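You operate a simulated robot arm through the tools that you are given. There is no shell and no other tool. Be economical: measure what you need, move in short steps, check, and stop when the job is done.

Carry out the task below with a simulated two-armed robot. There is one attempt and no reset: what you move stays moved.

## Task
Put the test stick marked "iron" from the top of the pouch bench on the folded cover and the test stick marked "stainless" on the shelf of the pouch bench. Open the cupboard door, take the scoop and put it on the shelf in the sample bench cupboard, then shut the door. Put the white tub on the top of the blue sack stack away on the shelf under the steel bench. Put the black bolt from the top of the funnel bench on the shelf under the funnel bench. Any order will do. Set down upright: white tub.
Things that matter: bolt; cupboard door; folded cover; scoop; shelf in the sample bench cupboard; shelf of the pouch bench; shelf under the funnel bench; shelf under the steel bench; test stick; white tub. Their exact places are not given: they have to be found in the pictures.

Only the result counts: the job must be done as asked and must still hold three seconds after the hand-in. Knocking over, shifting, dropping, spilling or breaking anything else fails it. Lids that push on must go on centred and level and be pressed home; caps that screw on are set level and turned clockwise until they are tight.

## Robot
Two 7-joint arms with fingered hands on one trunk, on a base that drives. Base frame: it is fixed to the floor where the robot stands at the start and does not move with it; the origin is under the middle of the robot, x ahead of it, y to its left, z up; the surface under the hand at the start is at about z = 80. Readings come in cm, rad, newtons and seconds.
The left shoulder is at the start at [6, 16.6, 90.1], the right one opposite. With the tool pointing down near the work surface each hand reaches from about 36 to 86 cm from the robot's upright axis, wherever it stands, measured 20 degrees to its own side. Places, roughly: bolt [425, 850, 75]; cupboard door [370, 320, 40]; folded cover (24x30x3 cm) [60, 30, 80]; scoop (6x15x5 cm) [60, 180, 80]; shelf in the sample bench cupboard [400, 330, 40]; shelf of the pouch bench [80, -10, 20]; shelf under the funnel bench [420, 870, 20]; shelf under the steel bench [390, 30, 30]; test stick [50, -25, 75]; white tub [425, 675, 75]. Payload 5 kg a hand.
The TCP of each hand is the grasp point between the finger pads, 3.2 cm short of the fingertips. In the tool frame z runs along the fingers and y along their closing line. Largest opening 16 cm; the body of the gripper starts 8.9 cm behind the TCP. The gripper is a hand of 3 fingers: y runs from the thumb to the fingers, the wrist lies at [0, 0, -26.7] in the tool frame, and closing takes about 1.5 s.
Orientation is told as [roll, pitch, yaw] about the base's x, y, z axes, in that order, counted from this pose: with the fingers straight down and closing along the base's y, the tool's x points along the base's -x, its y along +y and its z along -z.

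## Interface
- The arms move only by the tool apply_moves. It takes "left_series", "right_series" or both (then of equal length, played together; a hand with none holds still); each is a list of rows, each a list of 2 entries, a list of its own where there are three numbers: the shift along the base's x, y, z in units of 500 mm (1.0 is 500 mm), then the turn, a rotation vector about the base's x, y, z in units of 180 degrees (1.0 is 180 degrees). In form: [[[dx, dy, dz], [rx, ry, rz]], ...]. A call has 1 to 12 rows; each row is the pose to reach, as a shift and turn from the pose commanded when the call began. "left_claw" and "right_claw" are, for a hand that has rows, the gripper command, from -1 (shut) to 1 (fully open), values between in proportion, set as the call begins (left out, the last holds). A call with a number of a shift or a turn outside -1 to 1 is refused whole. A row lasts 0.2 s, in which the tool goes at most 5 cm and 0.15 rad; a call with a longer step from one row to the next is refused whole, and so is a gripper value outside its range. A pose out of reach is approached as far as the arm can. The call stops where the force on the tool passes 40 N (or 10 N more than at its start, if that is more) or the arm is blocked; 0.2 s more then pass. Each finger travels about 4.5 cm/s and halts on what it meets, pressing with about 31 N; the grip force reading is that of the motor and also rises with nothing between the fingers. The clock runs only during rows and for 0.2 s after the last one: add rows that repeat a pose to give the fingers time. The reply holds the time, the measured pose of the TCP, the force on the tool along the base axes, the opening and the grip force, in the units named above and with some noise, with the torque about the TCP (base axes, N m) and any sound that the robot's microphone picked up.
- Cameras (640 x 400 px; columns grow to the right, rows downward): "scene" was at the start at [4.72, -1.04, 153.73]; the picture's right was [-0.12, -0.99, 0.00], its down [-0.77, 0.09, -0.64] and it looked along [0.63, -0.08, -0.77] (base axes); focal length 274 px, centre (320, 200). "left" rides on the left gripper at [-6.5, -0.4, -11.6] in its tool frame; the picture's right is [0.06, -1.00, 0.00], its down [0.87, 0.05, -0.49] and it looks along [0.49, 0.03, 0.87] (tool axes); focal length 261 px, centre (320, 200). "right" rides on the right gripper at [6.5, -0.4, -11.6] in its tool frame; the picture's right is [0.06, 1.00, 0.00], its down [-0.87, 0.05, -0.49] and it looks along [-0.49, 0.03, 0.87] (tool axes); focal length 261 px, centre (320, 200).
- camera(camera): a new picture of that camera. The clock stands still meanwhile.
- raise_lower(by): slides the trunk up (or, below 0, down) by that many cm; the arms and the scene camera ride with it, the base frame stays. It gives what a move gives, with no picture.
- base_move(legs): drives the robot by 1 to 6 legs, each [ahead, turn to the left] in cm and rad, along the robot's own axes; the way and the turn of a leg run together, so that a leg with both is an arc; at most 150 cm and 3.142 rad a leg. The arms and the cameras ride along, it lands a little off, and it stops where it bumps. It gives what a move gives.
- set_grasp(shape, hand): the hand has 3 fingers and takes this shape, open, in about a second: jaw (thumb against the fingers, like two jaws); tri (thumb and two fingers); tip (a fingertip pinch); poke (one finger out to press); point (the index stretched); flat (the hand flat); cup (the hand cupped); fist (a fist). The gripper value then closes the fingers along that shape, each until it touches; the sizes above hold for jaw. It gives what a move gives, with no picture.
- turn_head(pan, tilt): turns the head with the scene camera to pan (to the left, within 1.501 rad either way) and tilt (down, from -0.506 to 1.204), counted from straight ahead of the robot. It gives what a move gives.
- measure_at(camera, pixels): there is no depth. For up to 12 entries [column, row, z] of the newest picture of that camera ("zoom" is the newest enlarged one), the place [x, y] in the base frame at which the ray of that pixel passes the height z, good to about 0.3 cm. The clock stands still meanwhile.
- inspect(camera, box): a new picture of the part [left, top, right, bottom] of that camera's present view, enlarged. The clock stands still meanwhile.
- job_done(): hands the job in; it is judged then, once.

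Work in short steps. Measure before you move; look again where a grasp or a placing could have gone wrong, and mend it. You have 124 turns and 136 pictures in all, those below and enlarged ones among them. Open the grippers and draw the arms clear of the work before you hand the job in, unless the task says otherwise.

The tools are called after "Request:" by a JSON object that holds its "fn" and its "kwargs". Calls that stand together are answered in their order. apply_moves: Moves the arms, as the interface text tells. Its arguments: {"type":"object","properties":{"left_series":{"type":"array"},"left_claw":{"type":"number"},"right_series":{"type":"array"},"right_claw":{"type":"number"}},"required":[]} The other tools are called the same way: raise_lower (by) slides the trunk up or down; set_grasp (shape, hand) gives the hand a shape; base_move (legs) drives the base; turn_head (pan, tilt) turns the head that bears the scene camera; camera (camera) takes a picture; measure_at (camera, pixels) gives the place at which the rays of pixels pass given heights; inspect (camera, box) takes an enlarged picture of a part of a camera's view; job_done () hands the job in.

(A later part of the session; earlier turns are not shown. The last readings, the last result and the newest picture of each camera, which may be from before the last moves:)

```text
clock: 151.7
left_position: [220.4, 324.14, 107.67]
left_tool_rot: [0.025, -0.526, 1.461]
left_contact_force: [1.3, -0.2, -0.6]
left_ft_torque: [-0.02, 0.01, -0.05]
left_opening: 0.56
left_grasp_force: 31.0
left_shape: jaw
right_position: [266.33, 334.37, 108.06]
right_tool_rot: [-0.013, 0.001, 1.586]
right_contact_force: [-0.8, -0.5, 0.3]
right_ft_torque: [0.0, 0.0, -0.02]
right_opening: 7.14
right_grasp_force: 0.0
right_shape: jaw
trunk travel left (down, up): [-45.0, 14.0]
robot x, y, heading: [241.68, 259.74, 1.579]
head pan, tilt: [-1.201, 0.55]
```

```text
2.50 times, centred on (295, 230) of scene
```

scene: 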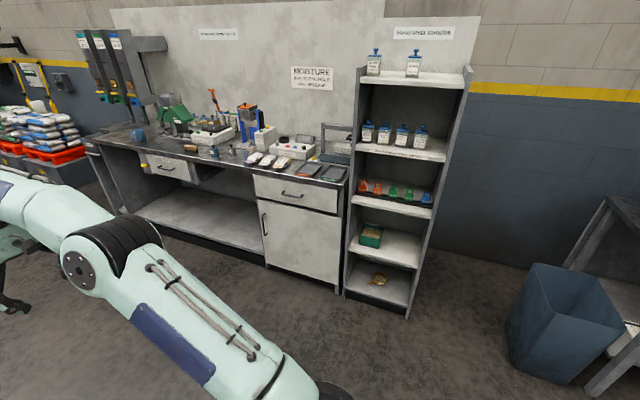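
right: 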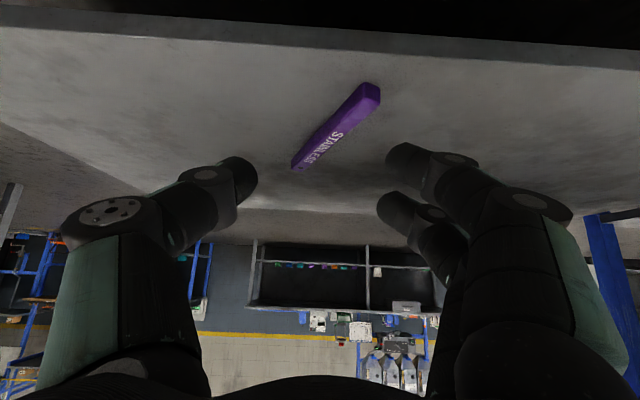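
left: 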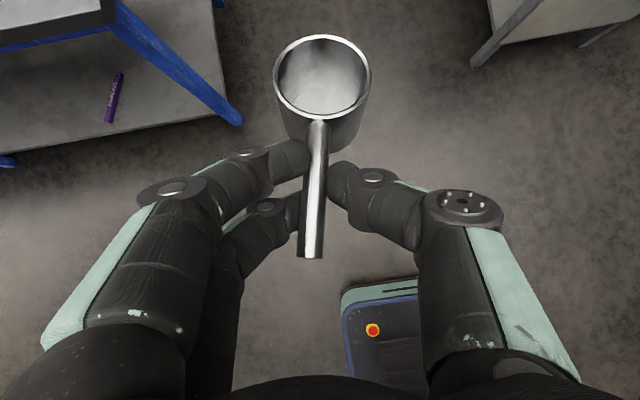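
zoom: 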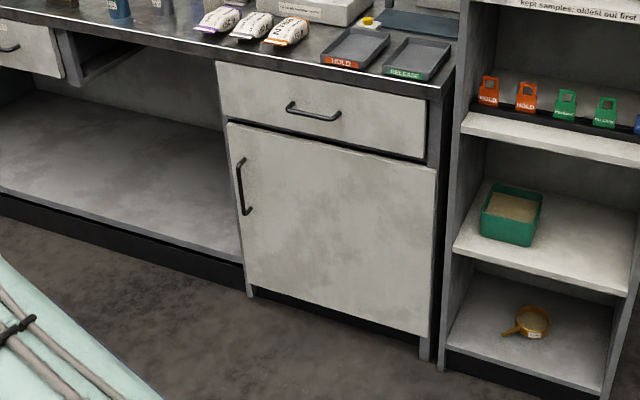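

The door plane is at x≈378, y 299–354, hinged on the right; the handle bar is at about (374,350.5), z 38–55. I drive to about (285,348), facing the cupboard.

Request:
{"fn": "base_move", "kwargs": {"legs": [[0, -0.464], [98, 0], [0, -1.115]]}}

Request:
{"fn": "raise_lower", "kwargs": {"by": -35}}

Request:
{"fn": "turn_head", "kwargs": {"pan": 0, "tilt": 0.6}}

Request:
{"fn": "camera", "kwargs": {"camera": "scene"}}

```text
clock: 161.0
left_position: [349.81, 365.9, 107.72]
left_tool_rot: [0.025, -0.527, -0.129]
left_contact_force: [-0.9, -0.1, -0.3]
left_ft_torque: [0.05, 0.01, 0.0]
left_opening: 0.55
left_grasp_force: 30.8
left_shape: jaw
right_position: [359.1, 319.85, 108.16]
right_tool_rot: [-0.014, -0.001, -0.006]
right_contact_force: [0.4, -0.1, 0.5]
right_ft_torque: [0.02, 0.02, -0.01]
right_opening: 7.14
right_grasp_force: 0.1
right_shape: jaw
trunk travel left (down, up): [-45.0, 14.0]
robot x, y, heading: [284.8, 346.22, -0.007]
head pan, tilt: [-1.201, 0.55]
```

```text
clock: 164.4
left_position: [349.92, 365.92, 72.6]
left_tool_rot: [0.024, -0.525, -0.13]
left_contact_force: [-0.2, -0.4, -1.6]
left_ft_torque: [0.03, 0.05, 0.01]
left_opening: 0.54
left_grasp_force: 30.6
left_shape: jaw
right_position: [358.98, 319.86, 73.23]
right_tool_rot: [-0.014, 0.001, -0.006]
right_contact_force: [-0.9, 0.0, 0.7]
right_ft_torque: [0.02, 0.02, 0.01]
right_opening: 7.15
right_grasp_force: 0.0
right_shape: jaw
trunk travel left (down, up): [-10.0, 49.0]
robot x, y, heading: [285.22, 346.16, -0.009]
head pan, tilt: [-1.201, 0.55]
```

```text
clock: 165.8
left_position: [349.81, 365.96, 72.78]
left_tool_rot: [0.025, -0.525, -0.131]
left_contact_force: [-0.7, 0.3, -0.3]
left_ft_torque: [0.0, 0.03, 0.01]
left_opening: 0.54
left_grasp_force: 31.2
left_shape: jaw
right_position: [359.07, 319.99, 73.22]
right_tool_rot: [-0.015, -0.001, -0.005]
right_contact_force: [-0.6, 0.4, -0.1]
right_ft_torque: [0.02, -0.04, 0.0]
right_opening: 7.18
right_grasp_force: 0.0
right_shape: jaw
trunk travel left (down, up): [-10.0, 49.0]
robot x, y, heading: [284.75, 346.01, -0.011]
head pan, tilt: [0.0, 0.6]
```

```text
73 pictures are left
```

scene: 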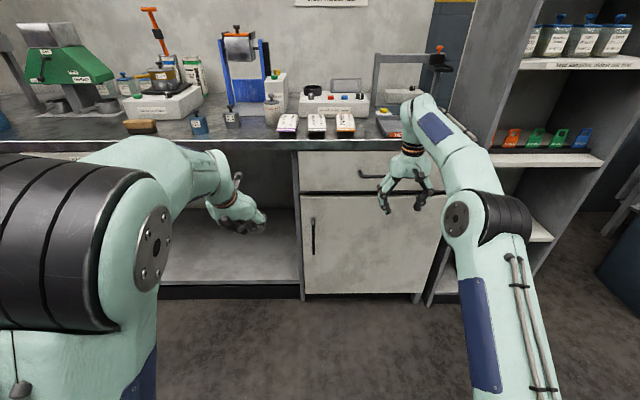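

I measure the handle at (314,218)-(314,255) and the door's corners from this nearer view.

Request:
{"fn": "measure_at", "kwargs": {"camera": "scene", "pixels": [[314, 220, 54], [314, 236, 47], [314, 236, 45], [314, 254, 38], [314, 254, 36], [303, 196, 64], [437, 196, 64], [305, 293, 8], [424, 291, 8]]}}

Request:
{"fn": "inspect", "kwargs": {"camera": "scene", "box": [285, 140, 445, 300]}}

```text
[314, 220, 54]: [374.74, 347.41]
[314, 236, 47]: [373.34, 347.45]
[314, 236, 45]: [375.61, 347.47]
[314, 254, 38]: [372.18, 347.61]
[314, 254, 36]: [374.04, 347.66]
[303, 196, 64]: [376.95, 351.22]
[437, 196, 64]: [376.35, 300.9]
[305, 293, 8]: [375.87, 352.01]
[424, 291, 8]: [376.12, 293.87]
```

```text
2.50 times, centred on (365, 220) of scene
```

zoom: 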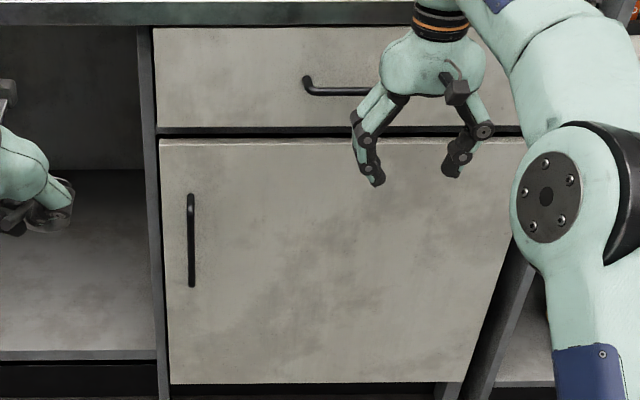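

The handle bar is at (374,347.5), z 37–54. I rotate the right hand to point horizontally ahead in front of the handle and shift the left hand 8 cm outward.

Request:
{"fn": "apply_moves", "kwargs": {"right_series": [[[-0.02, 0.01, -0.045], [0, -0.042, 0]], [[-0.04, 0.04, -0.09], [0, -0.083, 0]], [[-0.06, 0.08, -0.135], [0, -0.125, 0]], [[-0.08, 0.13, -0.18], [0, -0.167, 0]], [[-0.08, 0.18, -0.225], [0, -0.208, 0]], [[-0.08, 0.23, -0.27], [0, -0.25, 0]], [[-0.08, 0.285, -0.315], [0, -0.292, 0]], [[-0.08, 0.34, -0.36], [0, -0.333, 0]], [[-0.08, 0.395, -0.405], [0, -0.375, 0]], [[-0.08, 0.45, -0.45], [0, -0.417, 0]], [[-0.08, 0.5, -0.5], [0, -0.458, 0]], [[-0.08, 0.55, -0.54], [0, -0.5, 0]]], "left_series": [[[0, 0.02, 0], [0, 0, 0]], [[0, 0.04, 0], [0, 0, 0]], [[0, 0.06, 0], [0, 0, 0]], [[0, 0.08, 0], [0, 0, 0]], [[0, 0.1, 0], [0, 0, 0]], [[0, 0.12, 0], [0, 0, 0]], [[0, 0.14, 0], [0, 0, 0]], [[0, 0.16, 0], [0, 0, 0]], [[0, 0.16, 0], [0, 0, 0]], [[0, 0.16, 0], [0, 0, 0]], [[0, 0.16, 0], [0, 0, 0]], [[0, 0.16, 0], [0, 0, 0]]], "right_claw": -0.1}}

Request:
{"fn": "camera", "kwargs": {"camera": "right"}}

Request:
{"fn": "camera", "kwargs": {"camera": "scene"}}

```text
clock: 168.6
left_position: [349.85, 374.08, 72.45]
left_tool_rot: [0.028, -0.522, -0.128]
left_contact_force: [-0.3, 0.1, -0.7]
left_ft_torque: [0.02, 0.03, 0.0]
left_opening: 0.52
left_grasp_force: 30.9
left_shape: jaw
right_position: [357.44, 349.2, 55.71]
right_tool_rot: [1.701, -1.301, -1.768]
right_contact_force: [0.0, 0.3, -0.5]
right_ft_torque: [0.02, -0.04, 0.01]
right_opening: 7.19
right_grasp_force: 0.0
right_shape: jaw
trunk travel left (down, up): [-10.0, 49.0]
robot x, y, heading: [284.95, 346.07, -0.01]
head pan, tilt: [0.0, 0.6]
stopped in row 12 (right hand): the arm was blocked; the commanded pose is now the measured one
```

```text
71 pictures are left
```

right: 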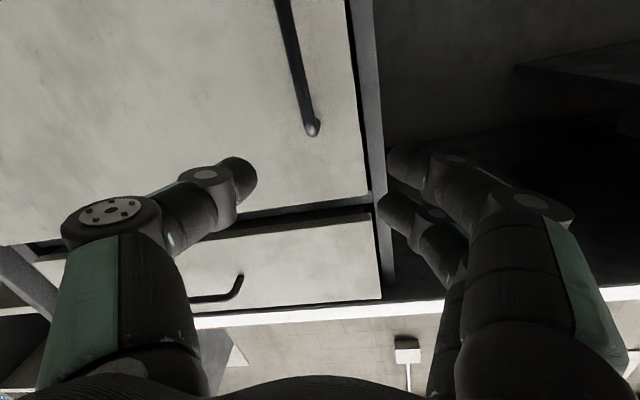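

```text
70 pictures are left
```

scene: 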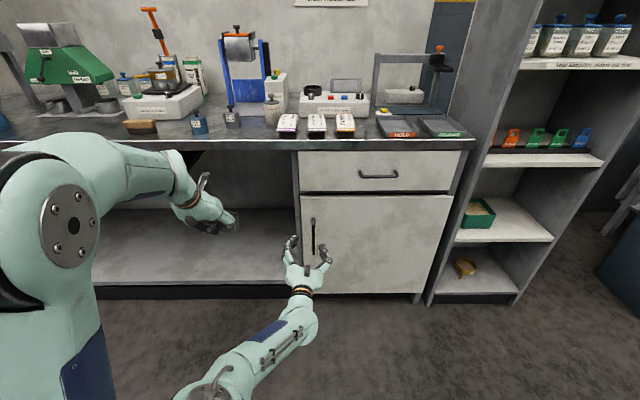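

The arm stopped near a joint limit, but the hand is horizontal in front of the door at z 55.7, rolled about 15°. I lower the trunk by 9 cm to bring it to the bar's middle.

Request:
{"fn": "raise_lower", "kwargs": {"by": -9}}

Request:
{"fn": "camera", "kwargs": {"camera": "right"}}

```text
clock: 169.9
left_position: [349.81, 374.04, 63.45]
left_tool_rot: [0.025, -0.521, -0.129]
left_contact_force: [0.6, -0.2, -0.5]
left_ft_torque: [-0.01, -0.01, -0.03]
left_opening: 0.57
left_grasp_force: 31.2
left_shape: jaw
right_position: [357.35, 349.36, 46.63]
right_tool_rot: [1.702, -1.303, -1.769]
right_contact_force: [0.0, -1.4, 0.3]
right_ft_torque: [-0.03, 0.01, 0.01]
right_opening: 7.21
right_grasp_force: 0.0
right_shape: jaw
trunk travel left (down, up): [-1.0, 58.0]
robot x, y, heading: [284.99, 346.31, -0.011]
head pan, tilt: [0.0, 0.6]
```

```text
69 pictures are left
```

right: 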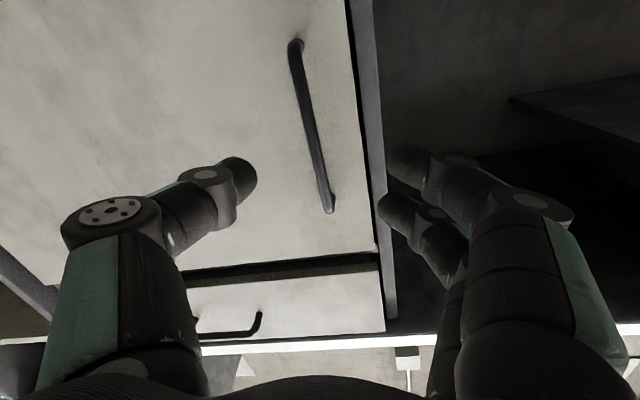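

The bar sits well between the fingers. I move 14 cm ahead and 2.2 cm right, then close on it.

Request:
{"fn": "apply_moves", "kwargs": {"right_series": [[[0.06, -0.02, 0], [0, 0, 0]], [[0.13, -0.044, 0], [0, 0, 0]], [[0.2, -0.044, 0], [0, 0, 0]], [[0.25, -0.044, 0], [0, 0, 0]], [[0.275, -0.044, 0], [0, 0, 0]], [[0.286, -0.044, 0], [0, 0, 0]]]}}

Request:
{"fn": "camera", "kwargs": {"camera": "right"}}

```text
clock: 171.0
left_position: [349.67, 374.11, 63.62]
left_tool_rot: [0.026, -0.523, -0.13]
left_contact_force: [0.1, 1.1, -1.2]
left_ft_torque: [0.01, 0.04, 0.0]
left_opening: 0.52
left_grasp_force: 31.0
left_shape: jaw
right_position: [369.71, 347.65, 46.77]
right_tool_rot: [1.709, -1.304, -1.769]
right_contact_force: [-29.3, -0.8, 5.6]
right_ft_torque: [0.24, -0.15, 1.13]
right_opening: 6.94
right_grasp_force: 0.2
right_shape: jaw
trunk travel left (down, up): [-1.0, 58.0]
robot x, y, heading: [284.72, 346.11, -0.016]
head pan, tilt: [0.0, 0.6]
stopped in row 5 (right hand): the force on the tool passed its limit at 55 N (the readings are from after the stop); the commanded pose is now the measured one
```

```text
68 pictures are left
```

right: 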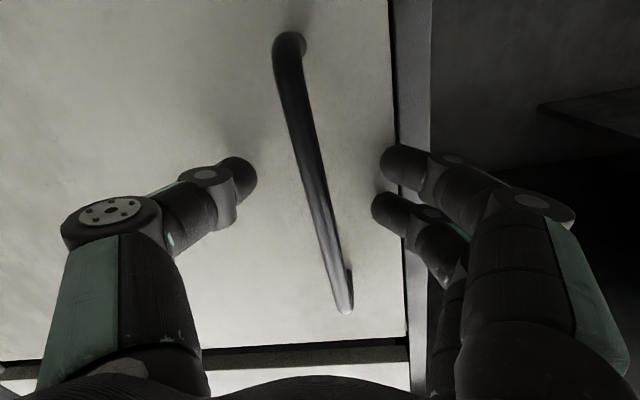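

The fingertips touch the door face around the bar. I back off 0.7 cm and close.

Request:
{"fn": "apply_moves", "kwargs": {"right_series": [[[-0.014, 0, 0], [0, 0, 0]], [[-0.014, 0, 0], [0, 0, 0]], [[-0.014, 0, 0], [0, 0, 0]], [[-0.014, 0, 0], [0, 0, 0]], [[-0.014, 0, 0], [0, 0, 0]], [[-0.014, 0, 0], [0, 0, 0]], [[-0.014, 0, 0], [0, 0, 0]], [[-0.014, 0, 0], [0, 0, 0]]], "right_claw": -1}}

Request:
{"fn": "camera", "kwargs": {"camera": "right"}}

```text
clock: 172.8
left_position: [349.83, 374.07, 63.56]
left_tool_rot: [0.029, -0.52, -0.131]
left_contact_force: [0.0, -1.3, -0.6]
left_ft_torque: [0.01, 0.0, -0.03]
left_opening: 0.52
left_grasp_force: 30.9
left_shape: jaw
right_position: [369.19, 347.09, 46.54]
right_tool_rot: [1.695, -1.304, -1.761]
right_contact_force: [3.3, -32.7, -1.9]
right_ft_torque: [-0.05, 0.03, -0.12]
right_opening: 0.46
right_grasp_force: 31.0
right_shape: jaw
trunk travel left (down, up): [-1.0, 58.0]
robot x, y, heading: [285.11, 346.14, -0.019]
head pan, tilt: [0.0, 0.6]
```

```text
67 pictures are left
```

right: 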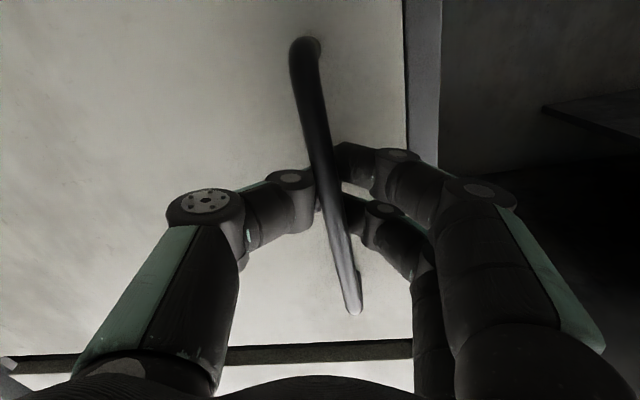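

The bar is gripped. I pull along the arc about the hinge (≈374,296) to about 20°.

Request:
{"fn": "apply_moves", "kwargs": {"right_series": [[[-0.044, -0.003, 0], [0, 0, 0]], [[-0.089, -0.009, 0], [0, 0, 0]], [[-0.134, -0.017, 0], [0, 0, 0]], [[-0.178, -0.026, 0], [0, 0, 0]], [[-0.222, -0.037, 0], [0, 0, 0]], [[-0.264, -0.05, 0], [0, 0, 0]], [[-0.307, -0.065, 0], [0, 0, 0]], [[-0.348, -0.082, 0], [0, 0, 0]]]}}

Request:
{"fn": "camera", "kwargs": {"camera": "scene"}}

Request:
{"fn": "camera", "kwargs": {"camera": "right"}}

```text
clock: 174.6
left_position: [349.64, 374.4, 63.56]
left_tool_rot: [0.024, -0.524, -0.121]
left_contact_force: [-0.3, -0.6, -0.6]
left_ft_torque: [0.0, 0.06, 0.01]
left_opening: 0.54
left_grasp_force: 31.2
left_shape: jaw
right_position: [352.18, 342.39, 46.34]
right_tool_rot: [1.682, -1.298, -1.759]
right_contact_force: [7.6, -15.5, 4.3]
right_ft_torque: [-0.03, 0.01, -0.03]
right_opening: 0.46
right_grasp_force: 30.6
right_shape: jaw
trunk travel left (down, up): [-1.0, 58.0]
robot x, y, heading: [284.67, 346.2, -0.013]
head pan, tilt: [0.0, 0.6]
```

```text
66 pictures are left
```

scene: 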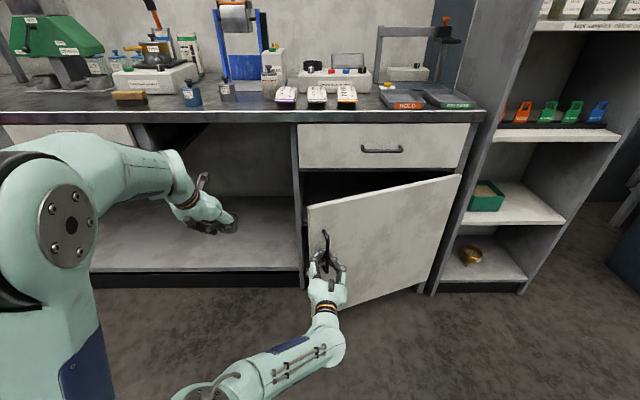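

```text
65 pictures are left
```

right: 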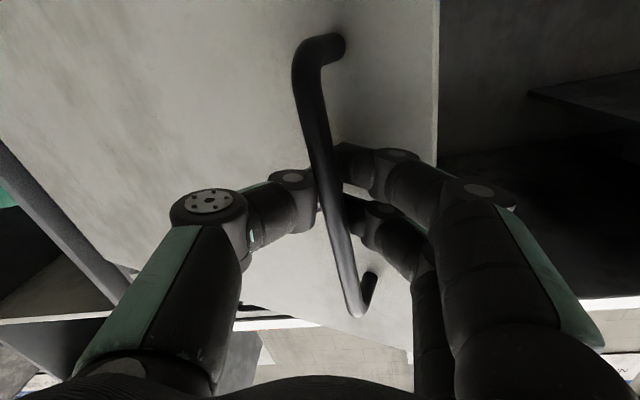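

The door follows. I pull on to about 40°, turning the hand slightly with it.

Request:
{"fn": "apply_moves", "kwargs": {"right_series": [[[-0.04, -0.019, 0], [0, 0, 0.01]], [[-0.08, -0.041, 0], [0, 0, 0.02]], [[-0.12, -0.065, 0], [0, 0, 0.03]], [[-0.158, -0.088, 0], [0, 0, 0.04]], [[-0.195, -0.114, 0], [0, 0, 0.05]], [[-0.23, -0.142, 0], [0, 0, 0.06]], [[-0.265, -0.172, 0], [0, 0, 0.07]], [[-0.298, -0.203, 0], [0, 0, 0.08]]]}}

Request:
{"fn": "camera", "kwargs": {"camera": "scene"}}

```text
clock: 175.9
left_position: [349.74, 374.7, 63.37]
left_tool_rot: [0.024, -0.519, -0.119]
left_contact_force: [-0.2, -0.3, -0.6]
left_ft_torque: [0.03, 0.05, 0.03]
left_opening: 0.52
left_grasp_force: 31.0
left_shape: jaw
right_position: [342.61, 334.9, 48.56]
right_tool_rot: [1.672, -1.137, -1.653]
right_contact_force: [-1.1, 1.3, -1.8]
right_ft_torque: [-0.19, 0.07, -0.05]
right_opening: 0.67
right_grasp_force: 31.5
right_shape: jaw
trunk travel left (down, up): [-1.0, 58.0]
robot x, y, heading: [284.93, 345.67, -0.008]
head pan, tilt: [0.0, 0.6]
stopped in row 6 (right hand): the arm was blocked; the commanded pose is now the measured one
```

```text
64 pictures are left
```

scene: 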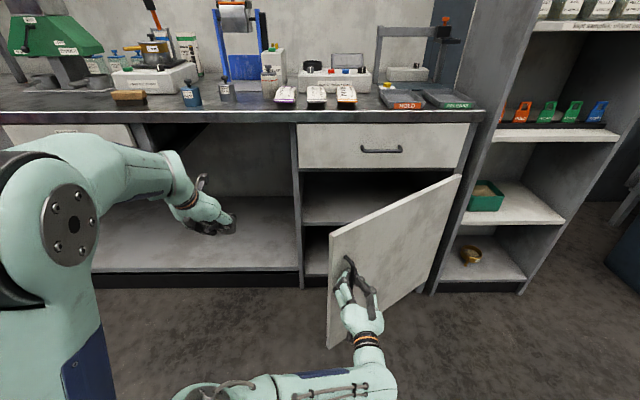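

The door stands about 38° open and the interior shelf is visible. I open the fingers and back the base off 12 cm to free the hand.

Request:
{"fn": "apply_moves", "kwargs": {"right_series": [[[0, 0, 0], [0, 0, 0]], [[0, 0, 0], [0, 0, 0]], [[0, 0, 0], [0, 0, 0]], [[0, 0, 0], [0, 0, 0]], [[0, 0, 0], [0, 0, 0]], [[0, 0, 0], [0, 0, 0]]], "right_claw": -0.1}}

Request:
{"fn": "camera", "kwargs": {"camera": "right"}}

Request:
{"fn": "base_move", "kwargs": {"legs": [[-12, 0]]}}

Request:
{"fn": "camera", "kwargs": {"camera": "scene"}}

```text
clock: 177.3
left_position: [349.69, 374.62, 63.27]
left_tool_rot: [0.026, -0.518, -0.117]
left_contact_force: [0.5, -0.2, -0.6]
left_ft_torque: [0.01, 0.04, -0.01]
left_opening: 0.54
left_grasp_force: 31.1
left_shape: jaw
right_position: [342.61, 334.83, 48.38]
right_tool_rot: [1.674, -1.137, -1.657]
right_contact_force: [-0.4, -2.2, 0.0]
right_ft_torque: [-0.07, 0.06, -0.05]
right_opening: 7.06
right_grasp_force: 0.1
right_shape: jaw
trunk travel left (down, up): [-1.0, 58.0]
robot x, y, heading: [285.16, 345.84, -0.01]
head pan, tilt: [0.0, 0.6]
```

```text
63 pictures are left
```

right: 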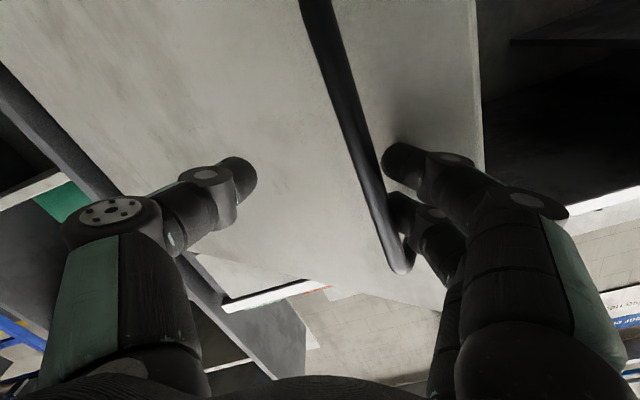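

```text
clock: 178.5
left_position: [337.67, 374.82, 63.27]
left_tool_rot: [0.026, -0.517, -0.117]
left_contact_force: [0.0, 0.4, -0.8]
left_ft_torque: [-0.03, 0.01, 0.03]
left_opening: 0.54
left_grasp_force: 31.3
left_shape: jaw
right_position: [330.66, 335.03, 48.53]
right_tool_rot: [1.675, -1.136, -1.656]
right_contact_force: [0.6, 0.2, -0.3]
right_ft_torque: [0.02, 0.01, 0.03]
right_opening: 7.19
right_grasp_force: 0.1
right_shape: jaw
trunk travel left (down, up): [-1.0, 58.0]
robot x, y, heading: [273.13, 346.33, -0.007]
head pan, tilt: [0.0, 0.6]
```

```text
62 pictures are left
```

scene: 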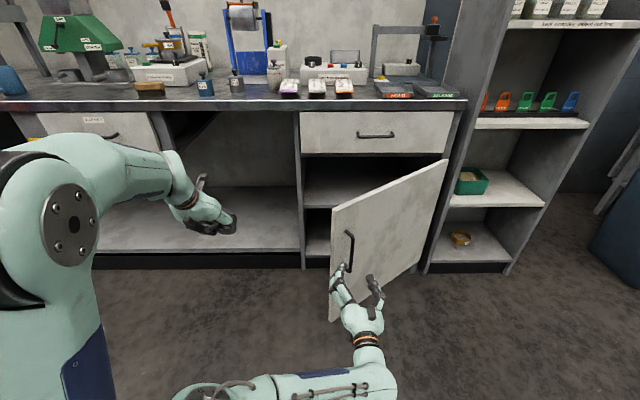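

The hand is free of the handle. I close it, move it left of the door's edge at (340,339), and then inward past the edge.

Request:
{"fn": "apply_moves", "kwargs": {"right_series": [[[0, 0.06, 0], [0, 0, 0]], [[0, 0.12, 0], [0, 0, 0]], [[0, 0.19, 0], [0, 0, 0]], [[0, 0.26, 0], [0, 0, 0]], [[0, 0.34, 0], [0, 0, -0.02]], [[0.06, 0.35, 0], [0, 0, -0.04]], [[0.13, 0.35, 0], [0, 0, -0.06]], [[0.2, 0.35, 0], [0, 0, -0.06]], [[0.28, 0.35, 0], [0, 0, -0.06]], [[0.36, 0.35, 0], [0, 0, -0.06]], [[0.44, 0.35, 0], [0, 0, -0.06]]], "left_series": [[[0, 0.02, 0], [0, 0, 0]], [[0, 0.04, 0], [0, 0, 0]], [[0, 0.06, 0], [0, 0, 0]], [[0, 0.08, 0], [0, 0, 0]], [[0, 0.1, 0], [0, 0, 0]], [[0, 0.12, 0], [0, 0, 0]], [[0, 0.12, 0], [0, 0, 0]], [[0, 0.12, 0], [0, 0, 0]], [[0, 0.12, 0], [0, 0, 0]], [[0, 0.12, 0], [0, 0, 0]], [[0, 0.12, 0], [0, 0, 0]]], "right_claw": -1}}

Request:
{"fn": "camera", "kwargs": {"camera": "scene"}}

```text
clock: 179.3
left_position: [337.89, 377.25, 63.41]
left_tool_rot: [0.025, -0.522, -0.119]
left_contact_force: [0.5, 0.3, -1.1]
left_ft_torque: [0.04, 0.06, -0.02]
left_opening: 0.51
left_grasp_force: 30.8
left_shape: jaw
right_position: [332.25, 333.73, 45.14]
right_tool_rot: [1.531, -1.162, -1.692]
right_contact_force: [-0.5, 0.2, 0.1]
right_ft_torque: [0.01, 0.02, -0.02]
right_opening: 0.63
right_grasp_force: 0.1
right_shape: jaw
trunk travel left (down, up): [-1.0, 58.0]
robot x, y, heading: [272.94, 345.64, -0.011]
head pan, tilt: [0.0, 0.6]
stopped in row 3 (right hand): the arm was blocked; the commanded pose is now the measured one
```

```text
61 pictures are left
```

scene: 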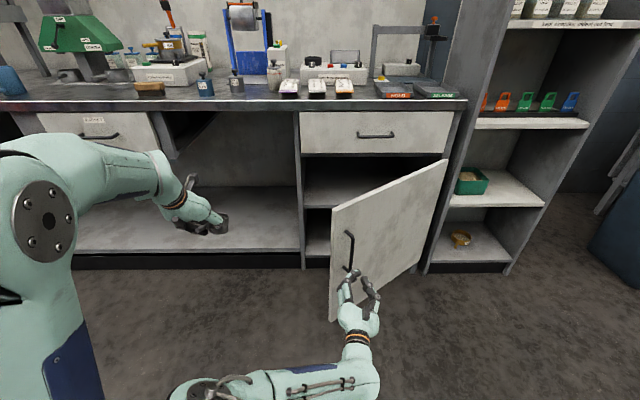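

The right arm is at a limit toward the left, so I use the base: left hand drawn in first, then base back 4 cm, turn left 0.35 and go ahead 24 cm to put the hand past the door's edge.

Request:
{"fn": "apply_moves", "kwargs": {"left_series": [[[-0.06, 0, 0.0], [0, 0, 0]], [[-0.12, 0, 0.0], [0, 0, 0]], [[-0.18, 0, 0.0], [0, 0, 0]], [[-0.24, 0, 0.0], [0, 0, 0]], [[-0.3, 0, 0.0], [0, 0, 0]]]}}

Request:
{"fn": "base_move", "kwargs": {"legs": [[-4, 0], [0, 0.35], [26, 0]]}}

Request:
{"fn": "camera", "kwargs": {"camera": "scene"}}

```text
clock: 180.5
left_position: [322.68, 377.4, 63.43]
left_tool_rot: [0.024, -0.523, -0.118]
left_contact_force: [-0.3, -0.4, -0.3]
left_ft_torque: [-0.01, 0.02, 0.0]
left_opening: 0.53
left_grasp_force: 30.5
left_shape: jaw
right_position: [332.22, 333.86, 45.0]
right_tool_rot: [1.531, -1.161, -1.691]
right_contact_force: [-0.1, -0.7, -0.5]
right_ft_torque: [-0.02, -0.02, -0.01]
right_opening: 0.02
right_grasp_force: 30.7
right_shape: jaw
trunk travel left (down, up): [-1.0, 58.0]
robot x, y, heading: [272.54, 346.08, -0.013]
head pan, tilt: [0.0, 0.6]
```

```text
clock: 183.9
left_position: [329.81, 401.28, 63.31]
left_tool_rot: [0.023, -0.522, 0.231]
left_contact_force: [-0.3, -1.1, -0.2]
left_ft_torque: [0.01, 0.04, 0.0]
left_opening: 0.51
left_grasp_force: 31.3
left_shape: jaw
right_position: [353.69, 363.54, 45.07]
right_tool_rot: [1.53, -1.161, -1.344]
right_contact_force: [-1.1, 0.3, -0.1]
right_ft_torque: [0.0, 0.0, 0.01]
right_opening: 0.0
right_grasp_force: 30.7
right_shape: jaw
trunk travel left (down, up): [-1.0, 58.0]
robot x, y, heading: [293.74, 354.79, 0.334]
head pan, tilt: [0.0, 0.6]
```

```text
60 pictures are left
```

scene: 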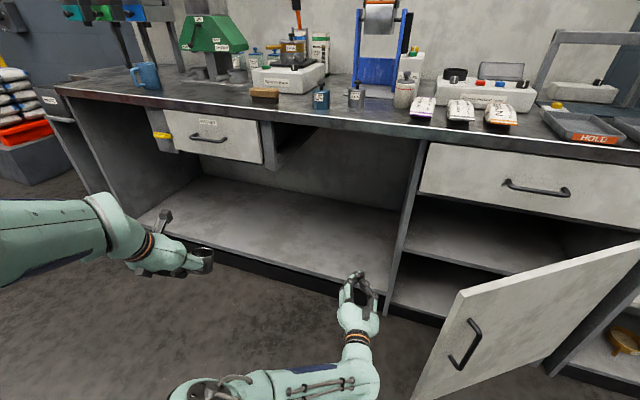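

The hand is past the door edge, with the door about 42° open. I sweep it open by turning the base right in two parts.

Request:
{"fn": "base_move", "kwargs": {"legs": [[0, -0.5]]}}

Request:
{"fn": "camera", "kwargs": {"camera": "scene"}}

```text
clock: 185.4
left_position: [343.14, 386.88, 63.35]
left_tool_rot: [0.024, -0.521, -0.103]
left_contact_force: [0.3, 0.6, -0.1]
left_ft_torque: [-0.02, 0.02, 0.02]
left_opening: 0.51
left_grasp_force: 30.9
left_shape: jaw
right_position: [353.22, 344.42, 44.94]
right_tool_rot: [1.526, -1.158, -1.653]
right_contact_force: [-8.9, 9.8, 4.6]
right_ft_torque: [-0.02, 0.73, -1.59]
right_opening: 0.03
right_grasp_force: 30.9
right_shape: jaw
trunk travel left (down, up): [-1.0, 58.0]
robot x, y, heading: [293.45, 354.92, 0.01]
head pan, tilt: [0.0, 0.6]
stopped in leg 1: the force on the tool passed its limit at 89 N (the readings are from after the stop); the commanded pose is now the measured one
```

```text
59 pictures are left
```

scene: 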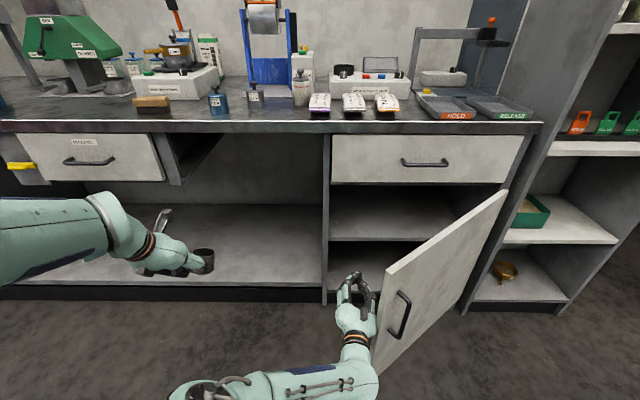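

The base turn stops on the impact force, so I push more gently with the arm along the arc about the hinge.

Request:
{"fn": "apply_moves", "kwargs": {"right_series": [[[-0.05, -0.022, 0], [0, 0, 0]], [[-0.098, -0.048, 0], [0, 0, 0]], [[-0.146, -0.078, 0], [0, 0, 0]], [[-0.192, -0.108, 0], [0, 0, 0]], [[-0.236, -0.142, 0], [0, 0, 0]], [[-0.278, -0.178, 0], [0, 0, 0]], [[-0.318, -0.214, 0], [0, 0, 0]], [[-0.354, -0.254, 0], [0, 0, 0]], [[-0.392, -0.296, 0], [0, 0, 0]], [[-0.424, -0.34, 0], [0, 0, 0]], [[-0.456, -0.384, 0], [0, 0, 0]], [[-0.484, -0.432, 0], [0, 0, 0]]]}}

Request:
{"fn": "camera", "kwargs": {"camera": "scene"}}

```text
clock: 185.8
left_position: [343.11, 386.85, 63.47]
left_tool_rot: [0.024, -0.521, -0.104]
left_contact_force: [0.5, -0.2, -0.3]
left_ft_torque: [-0.02, -0.01, -0.02]
left_opening: 0.5
left_grasp_force: 31.2
left_shape: jaw
right_position: [352.17, 343.25, 44.86]
right_tool_rot: [1.514, -1.143, -1.655]
right_contact_force: [-14.0, 18.9, 10.9]
right_ft_torque: [-0.14, 1.63, -2.74]
right_opening: 0.0
right_grasp_force: 31.1
right_shape: jaw
trunk travel left (down, up): [-1.0, 58.0]
robot x, y, heading: [293.43, 355.08, 0.013]
head pan, tilt: [0.0, 0.6]
stopped in row 1 (right hand): the force on the tool passed its limit at 44 N (the readings are from after the stop); the commanded pose is now the measured one
```

```text
58 pictures are left
```

scene: 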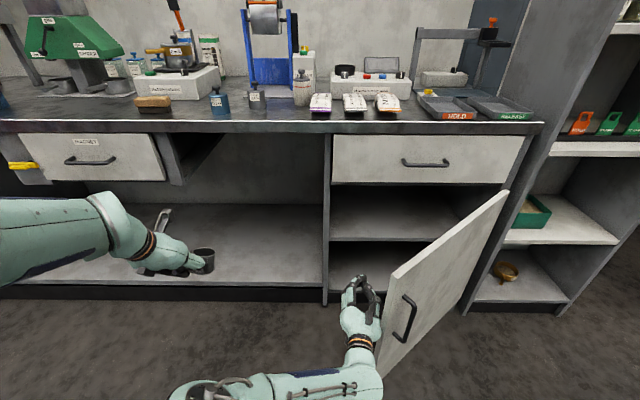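

The gripper body meets the door edge end-on. I ease left, reach 13 cm deeper past the edge, then sweep right onto the inner face.

Request:
{"fn": "apply_moves", "kwargs": {"right_series": [[[0.0, 0.06, 0], [0, 0, 0]], [[0.06, 0.08, 0], [0, 0, 0]], [[0.12, 0.08, 0], [0, 0, 0]], [[0.18, 0.08, 0], [0, 0, 0]], [[0.24, 0.08, 0], [0, 0, 0]], [[0.28, 0.08, 0], [0, 0, 0]], [[0.28, 0.04, 0], [0, 0, 0]], [[0.28, 0.0, 0], [0, 0, 0]], [[0.28, -0.03, 0], [0, 0, 0]], [[0.27, -0.06, 0], [0, 0, 0]], [[0.25, -0.09, 0], [0, 0, 0]]]}}

Request:
{"fn": "camera", "kwargs": {"camera": "scene"}}

```text
clock: 188.2
left_position: [343.11, 386.88, 63.32]
left_tool_rot: [0.026, -0.522, -0.104]
left_contact_force: [0.4, 0.1, -0.6]
left_ft_torque: [0.02, 0.07, -0.03]
left_opening: 0.46
left_grasp_force: 30.9
left_shape: jaw
right_position: [364.57, 338.67, 44.84]
right_tool_rot: [1.511, -1.142, -1.655]
right_contact_force: [0.2, -0.5, 0.0]
right_ft_torque: [0.01, 0.01, 0.01]
right_opening: 0.0
right_grasp_force: 31.0
right_shape: jaw
trunk travel left (down, up): [-1.0, 58.0]
robot x, y, heading: [293.51, 354.96, 0.011]
head pan, tilt: [0.0, 0.6]
```

```text
57 pictures are left
```

scene: 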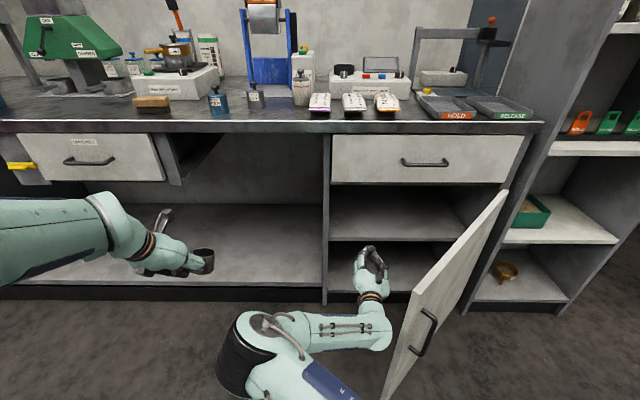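

The door is now ~60° open and the hand is inside it. I continue the sweep to the right.

Request:
{"fn": "apply_moves", "kwargs": {"right_series": [[[-0.03, -0.05, 0], [0, 0, 0]], [[-0.06, -0.1, 0], [0, 0, 0]], [[-0.09, -0.15, 0], [0, 0, 0]], [[-0.12, -0.2, 0], [0, 0, 0]], [[-0.16, -0.25, 0], [0, 0, 0]], [[-0.2, -0.3, 0], [0, 0, 0]], [[-0.24, -0.35, 0], [0, 0, 0]], [[-0.28, -0.4, 0], [0, 0, 0]], [[-0.31, -0.46, 0], [0, 0, 0]], [[-0.34, -0.52, 0], [0, 0, 0]], [[-0.36, -0.58, 0], [0, 0, 0]], [[-0.38, -0.64, 0], [0, 0, 0]]]}}

Request:
{"fn": "camera", "kwargs": {"camera": "scene"}}

```text
clock: 190.8
left_position: [343.17, 386.84, 63.44]
left_tool_rot: [0.024, -0.522, -0.103]
left_contact_force: [0.4, -0.5, 0.0]
left_ft_torque: [0.01, 0.04, -0.03]
left_opening: 0.51
left_grasp_force: 31.5
left_shape: jaw
right_position: [345.59, 306.49, 44.79]
right_tool_rot: [1.509, -1.139, -1.653]
right_contact_force: [0.2, -0.4, -1.1]
right_ft_torque: [0.01, 0.03, -0.02]
right_opening: 0.0
right_grasp_force: 31.1
right_shape: jaw
trunk travel left (down, up): [-1.0, 58.0]
robot x, y, heading: [293.95, 354.87, 0.015]
head pan, tilt: [0.0, 0.6]
```

```text
56 pictures are left
```

scene: 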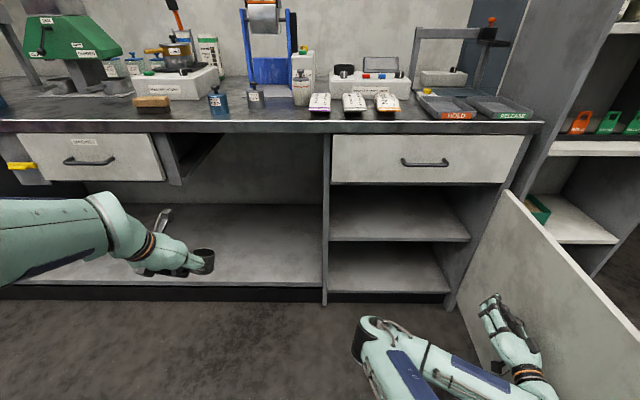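

The door is open past 90° and the shelf is clear. I measure the shelf's front edge (row ~240) and look at the scoop in the left hand.

Request:
{"fn": "measure_at", "kwargs": {"camera": "scene", "pixels": [[330, 237, 36], [330, 237, 40], [468, 237, 36], [468, 237, 40], [335, 196, 40], [327, 304, 0], [332, 183, 64], [335, 270, 10]]}}

Request:
{"fn": "camera", "kwargs": {"camera": "left"}}

Request:
{"fn": "inspect", "kwargs": {"camera": "scene", "box": [320, 120, 480, 310]}}

```text
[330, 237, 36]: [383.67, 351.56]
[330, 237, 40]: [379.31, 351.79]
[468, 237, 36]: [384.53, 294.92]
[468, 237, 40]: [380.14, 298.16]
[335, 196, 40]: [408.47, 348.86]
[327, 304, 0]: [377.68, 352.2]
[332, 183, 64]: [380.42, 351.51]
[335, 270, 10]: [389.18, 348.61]
```

```text
55 pictures are left
```

left: 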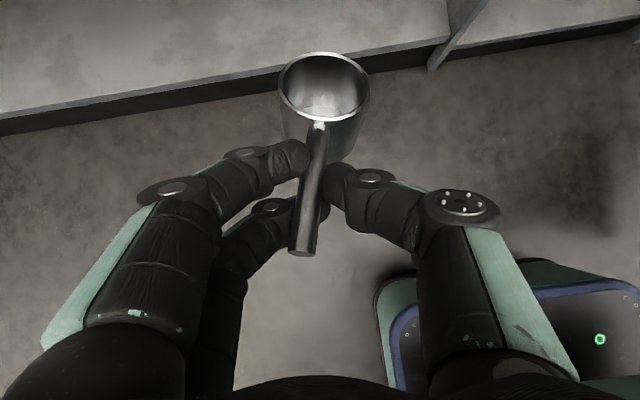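

```text
2.11 times, centred on (400, 215) of scene
```

zoom: 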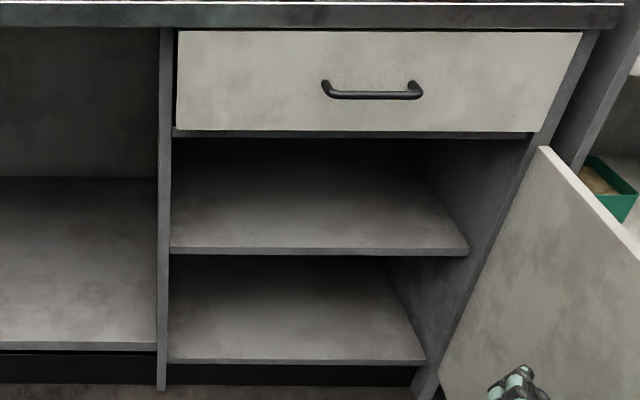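

The shelf is at z≈39–40 behind x≈380, with headroom up to 64. I back off 50 cm, raise the right hand above door height, and pitch the left hand 20° further so the drooping scoop is level.

Request:
{"fn": "base_move", "kwargs": {"legs": [[-50, 0]]}}

Request:
{"fn": "apply_moves", "kwargs": {"right_series": [[[0, 0.01, 0.07], [0, 0, 0]], [[0, 0.02, 0.14], [0, 0, 0]], [[0, 0.03, 0.21], [0, 0, 0]], [[0, 0.04, 0.28], [0, 0, 0]], [[0, 0.05, 0.35], [0, 0, 0]], [[0, 0.06, 0.42], [0, 0, 0]], [[0, 0.07, 0.49], [0, 0, 0]], [[0, 0.08, 0.56], [0, 0, 0]], [[0, 0.09, 0.63], [0, 0, 0]], [[0, 0.1, 0.7], [0, 0, 0]]], "left_series": [[[0.01, -0.02, 0], [0, -0.011, 0]], [[0.02, -0.04, 0], [0, -0.022, 0]], [[0.03, -0.06, 0], [0, -0.033, 0]], [[0.04, -0.08, 0], [0, -0.044, 0]], [[0.05, -0.1, 0], [0, -0.055, 0]], [[0.06, -0.12, 0], [0, -0.066, 0]], [[0.07, -0.14, 0], [0, -0.077, 0]], [[0.08, -0.16, 0], [0, -0.088, 0]], [[0.09, -0.18, 0], [0, -0.099, 0]], [[0.1, -0.2, 0], [0, -0.11, 0]]]}}

Request:
{"fn": "camera", "kwargs": {"camera": "scene"}}

Request:
{"fn": "camera", "kwargs": {"camera": "left"}}

```text
clock: 193.6
left_position: [298.02, 389.77, 63.47]
left_tool_rot: [0.02, -0.523, -0.051]
left_contact_force: [0.4, -0.2, 0.0]
left_ft_torque: [0.01, 0.04, -0.03]
left_opening: 0.38
left_grasp_force: 31.3
left_shape: jaw
right_position: [304.53, 310.09, 44.86]
right_tool_rot: [1.503, -1.144, -1.592]
right_contact_force: [-1.0, -1.0, -0.1]
right_ft_torque: [0.02, -0.02, 0.06]
right_opening: 0.02
right_grasp_force: 30.6
right_shape: jaw
trunk travel left (down, up): [-1.0, 58.0]
robot x, y, heading: [250.0, 357.45, 0.168]
head pan, tilt: [0.0, 0.6]
stopped in leg 1: the robot was blocked; the commanded pose is now the measured one
```

```text
clock: 196.0
left_position: [302.9, 379.71, 63.3]
left_tool_rot: [0.047, -0.869, -0.065]
left_contact_force: [0.4, -0.6, -2.0]
left_ft_torque: [0.05, 0.08, 0.04]
left_opening: 0.4
left_grasp_force: 31.0
left_shape: jaw
right_position: [308.56, 314.77, 78.48]
right_tool_rot: [1.778, -1.228, -1.905]
right_contact_force: [0.7, -0.8, -0.5]
right_ft_torque: [0.01, -0.03, 0.0]
right_opening: 0.0
right_grasp_force: 31.1
right_shape: jaw
right hand out of reach, approached as far as the arm can: row 2, 3, 4, 5, 6, 7, 8, 9
trunk travel left (down, up): [-1.0, 58.0]
robot x, y, heading: [249.95, 357.73, 0.165]
head pan, tilt: [0.0, 0.6]
stopped in row 10 (right hand): the arm was blocked; the commanded pose is now the measured one
```

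```text
53 pictures are left
```

scene: 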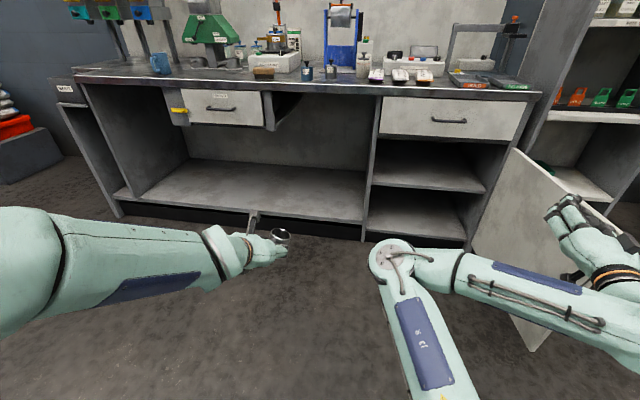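

```text
52 pictures are left
```

left: 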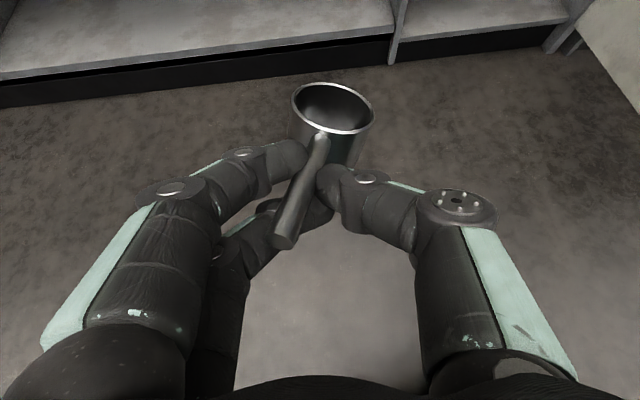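

The base was blocked at x=250 (bin behind) and turned a little; I check the scoop's attitude, and look toward the bin at the rear left.

Request:
{"fn": "inspect", "kwargs": {"camera": "scene", "box": [220, 200, 320, 290]}}

Request:
{"fn": "turn_head", "kwargs": {"pan": 1.5, "tilt": 1.0}}

Request:
{"fn": "camera", "kwargs": {"camera": "scene"}}

```text
4.44 times, centred on (270, 245) of scene
```

zoom: 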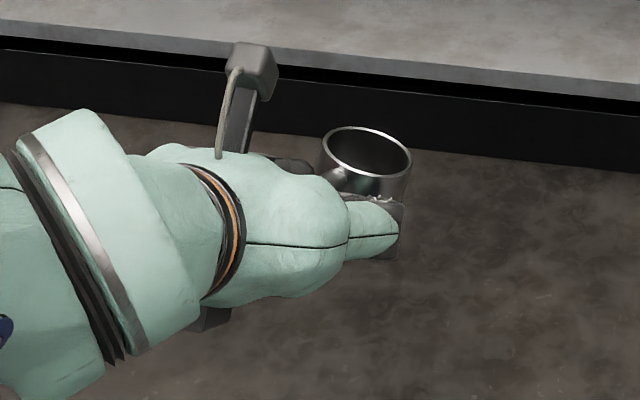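

```text
clock: 197.6
left_position: [302.92, 379.79, 63.42]
left_tool_rot: [0.045, -0.869, -0.063]
left_contact_force: [0.0, 0.0, -0.5]
left_ft_torque: [0.02, 0.05, -0.03]
left_opening: 0.41
left_grasp_force: 30.2
left_shape: jaw
right_position: [308.4, 314.79, 78.61]
right_tool_rot: [1.786, -1.228, -1.914]
right_contact_force: [0.3, 0.1, 0.0]
right_ft_torque: [-0.01, -0.01, 0.02]
right_opening: 0.01
right_grasp_force: 30.7
right_shape: jaw
trunk travel left (down, up): [-1.0, 58.0]
robot x, y, heading: [249.77, 357.15, 0.167]
head pan, tilt: [1.499, 1.0]
```

```text
50 pictures are left
```

scene: 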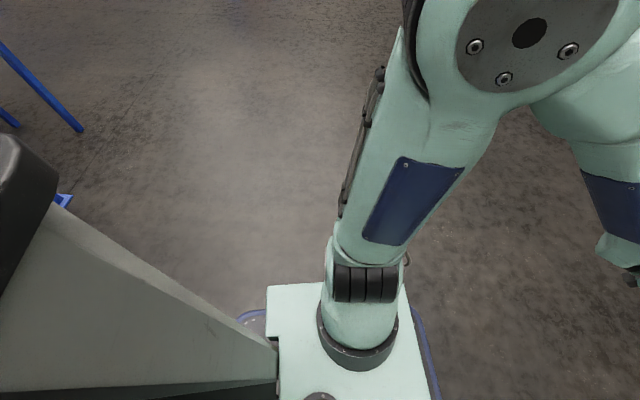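

The scoop is nearly level again. I move 8 cm ahead off the obstruction and drive to about (287,330) facing the cupboard; the right hand passes above the door.

Request:
{"fn": "base_move", "kwargs": {"legs": [[8, 0], [0, -0.947], [41, 0], [0, 0.78]]}}

Request:
{"fn": "turn_head", "kwargs": {"pan": 0, "tilt": 0.6}}

Request:
{"fn": "camera", "kwargs": {"camera": "scene"}}

```text
clock: 204.1
left_position: [340.15, 308.55, 63.6]
left_tool_rot: [0.045, -0.87, -0.846]
left_contact_force: [-1.5, -0.6, -1.1]
left_ft_torque: [0.07, -0.02, 0.02]
left_opening: 0.42
left_grasp_force: 30.8
left_shape: jaw
right_position: [297.08, 258.03, 78.85]
right_tool_rot: [1.798, -1.223, -2.732]
right_contact_force: [-0.5, 1.2, 0.1]
right_ft_torque: [0.0, 0.03, -0.04]
right_opening: 0.01
right_grasp_force: 31.0
right_shape: jaw
trunk travel left (down, up): [-1.0, 58.0]
robot x, y, heading: [287.05, 329.76, -0.627]
head pan, tilt: [1.499, 1.0]
stopped in leg 4: the robot was blocked; the commanded pose is now the measured one
```

```text
clock: 205.7
left_position: [340.11, 308.55, 63.66]
left_tool_rot: [0.047, -0.871, -0.847]
left_contact_force: [-0.3, 0.8, -0.9]
left_ft_torque: [0.01, 0.02, -0.01]
left_opening: 0.41
left_grasp_force: 31.1
left_shape: jaw
right_position: [297.24, 258.06, 78.56]
right_tool_rot: [1.789, -1.226, -2.723]
right_contact_force: [0.1, 0.3, -0.4]
right_ft_torque: [0.01, 0.02, 0.03]
right_opening: 0.0
right_grasp_force: 31.3
right_shape: jaw
trunk travel left (down, up): [-1.0, 58.0]
robot x, y, heading: [286.89, 329.44, -0.629]
head pan, tilt: [0.0, 0.6]
```

```text
49 pictures are left
```

scene: 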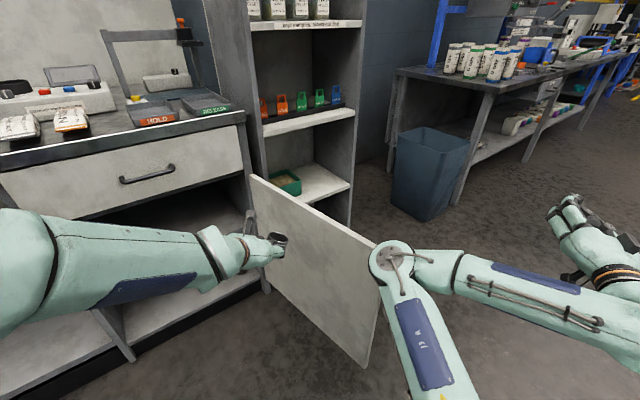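

The right elbow met the door's edge side. I back straight off 18 cm, turn square, and advance again at y≈340.

Request:
{"fn": "base_move", "kwargs": {"legs": [[-18, 0], [0, 0.62], [15, 0]]}}

Request:
{"fn": "camera", "kwargs": {"camera": "scene"}}

Request:
{"fn": "camera", "kwargs": {"camera": "left"}}

```text
clock: 209.9
left_position: [343.37, 353.74, 63.44]
left_tool_rot: [0.048, -0.868, -0.226]
left_contact_force: [0.7, -0.2, -0.6]
left_ft_torque: [0.06, 0.03, 0.02]
left_opening: 0.4
left_grasp_force: 31.0
left_shape: jaw
right_position: [337.58, 287.67, 78.63]
right_tool_rot: [1.788, -1.227, -2.103]
right_contact_force: [-0.8, -0.2, 0.8]
right_ft_torque: [-0.02, 0.02, 0.0]
right_opening: 0.0
right_grasp_force: 30.8
right_shape: jaw
trunk travel left (down, up): [-1.0, 58.0]
robot x, y, heading: [287.79, 340.19, -0.01]
head pan, tilt: [0.0, 0.6]
```

```text
48 pictures are left
```

scene: 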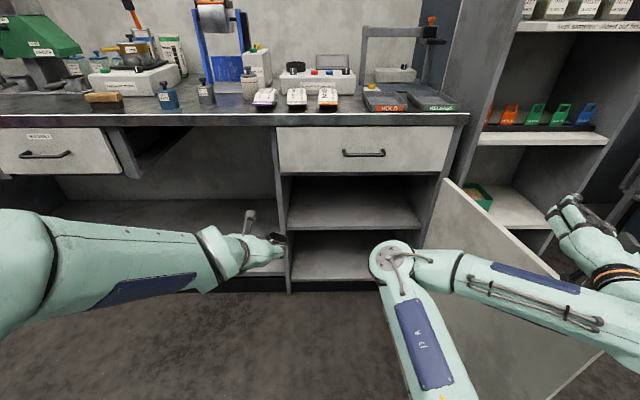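

```text
47 pictures are left
```

left: 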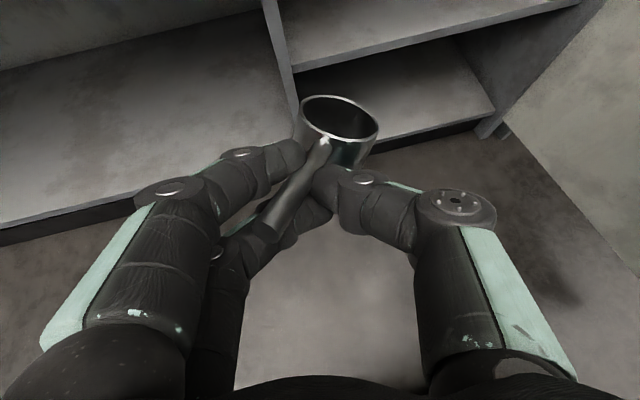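

The scoop has shifted further in the grip; I zoom on it to judge its tilt.

Request:
{"fn": "inspect", "kwargs": {"camera": "scene", "box": [230, 200, 310, 280]}}

Request:
{"fn": "inspect", "kwargs": {"camera": "left", "box": [220, 60, 420, 260]}}

```text
5.00 times, centred on (270, 240) of scene
```

zoom: 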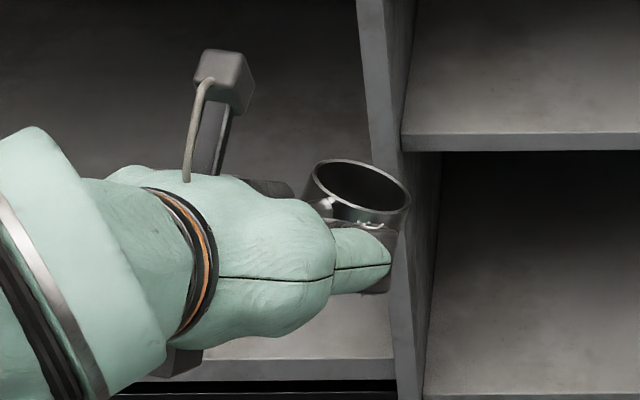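

```text
2.00 times, centred on (320, 160) of left
```

zoom: 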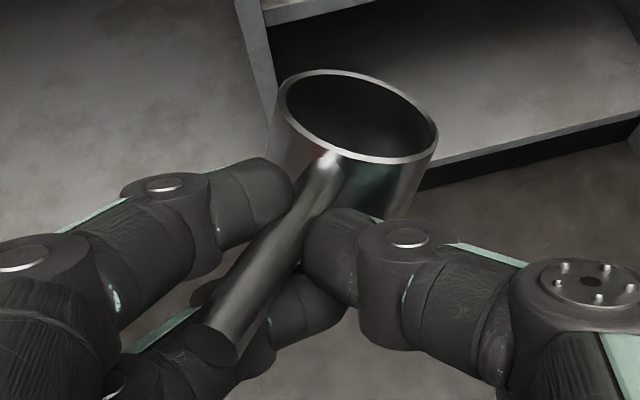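

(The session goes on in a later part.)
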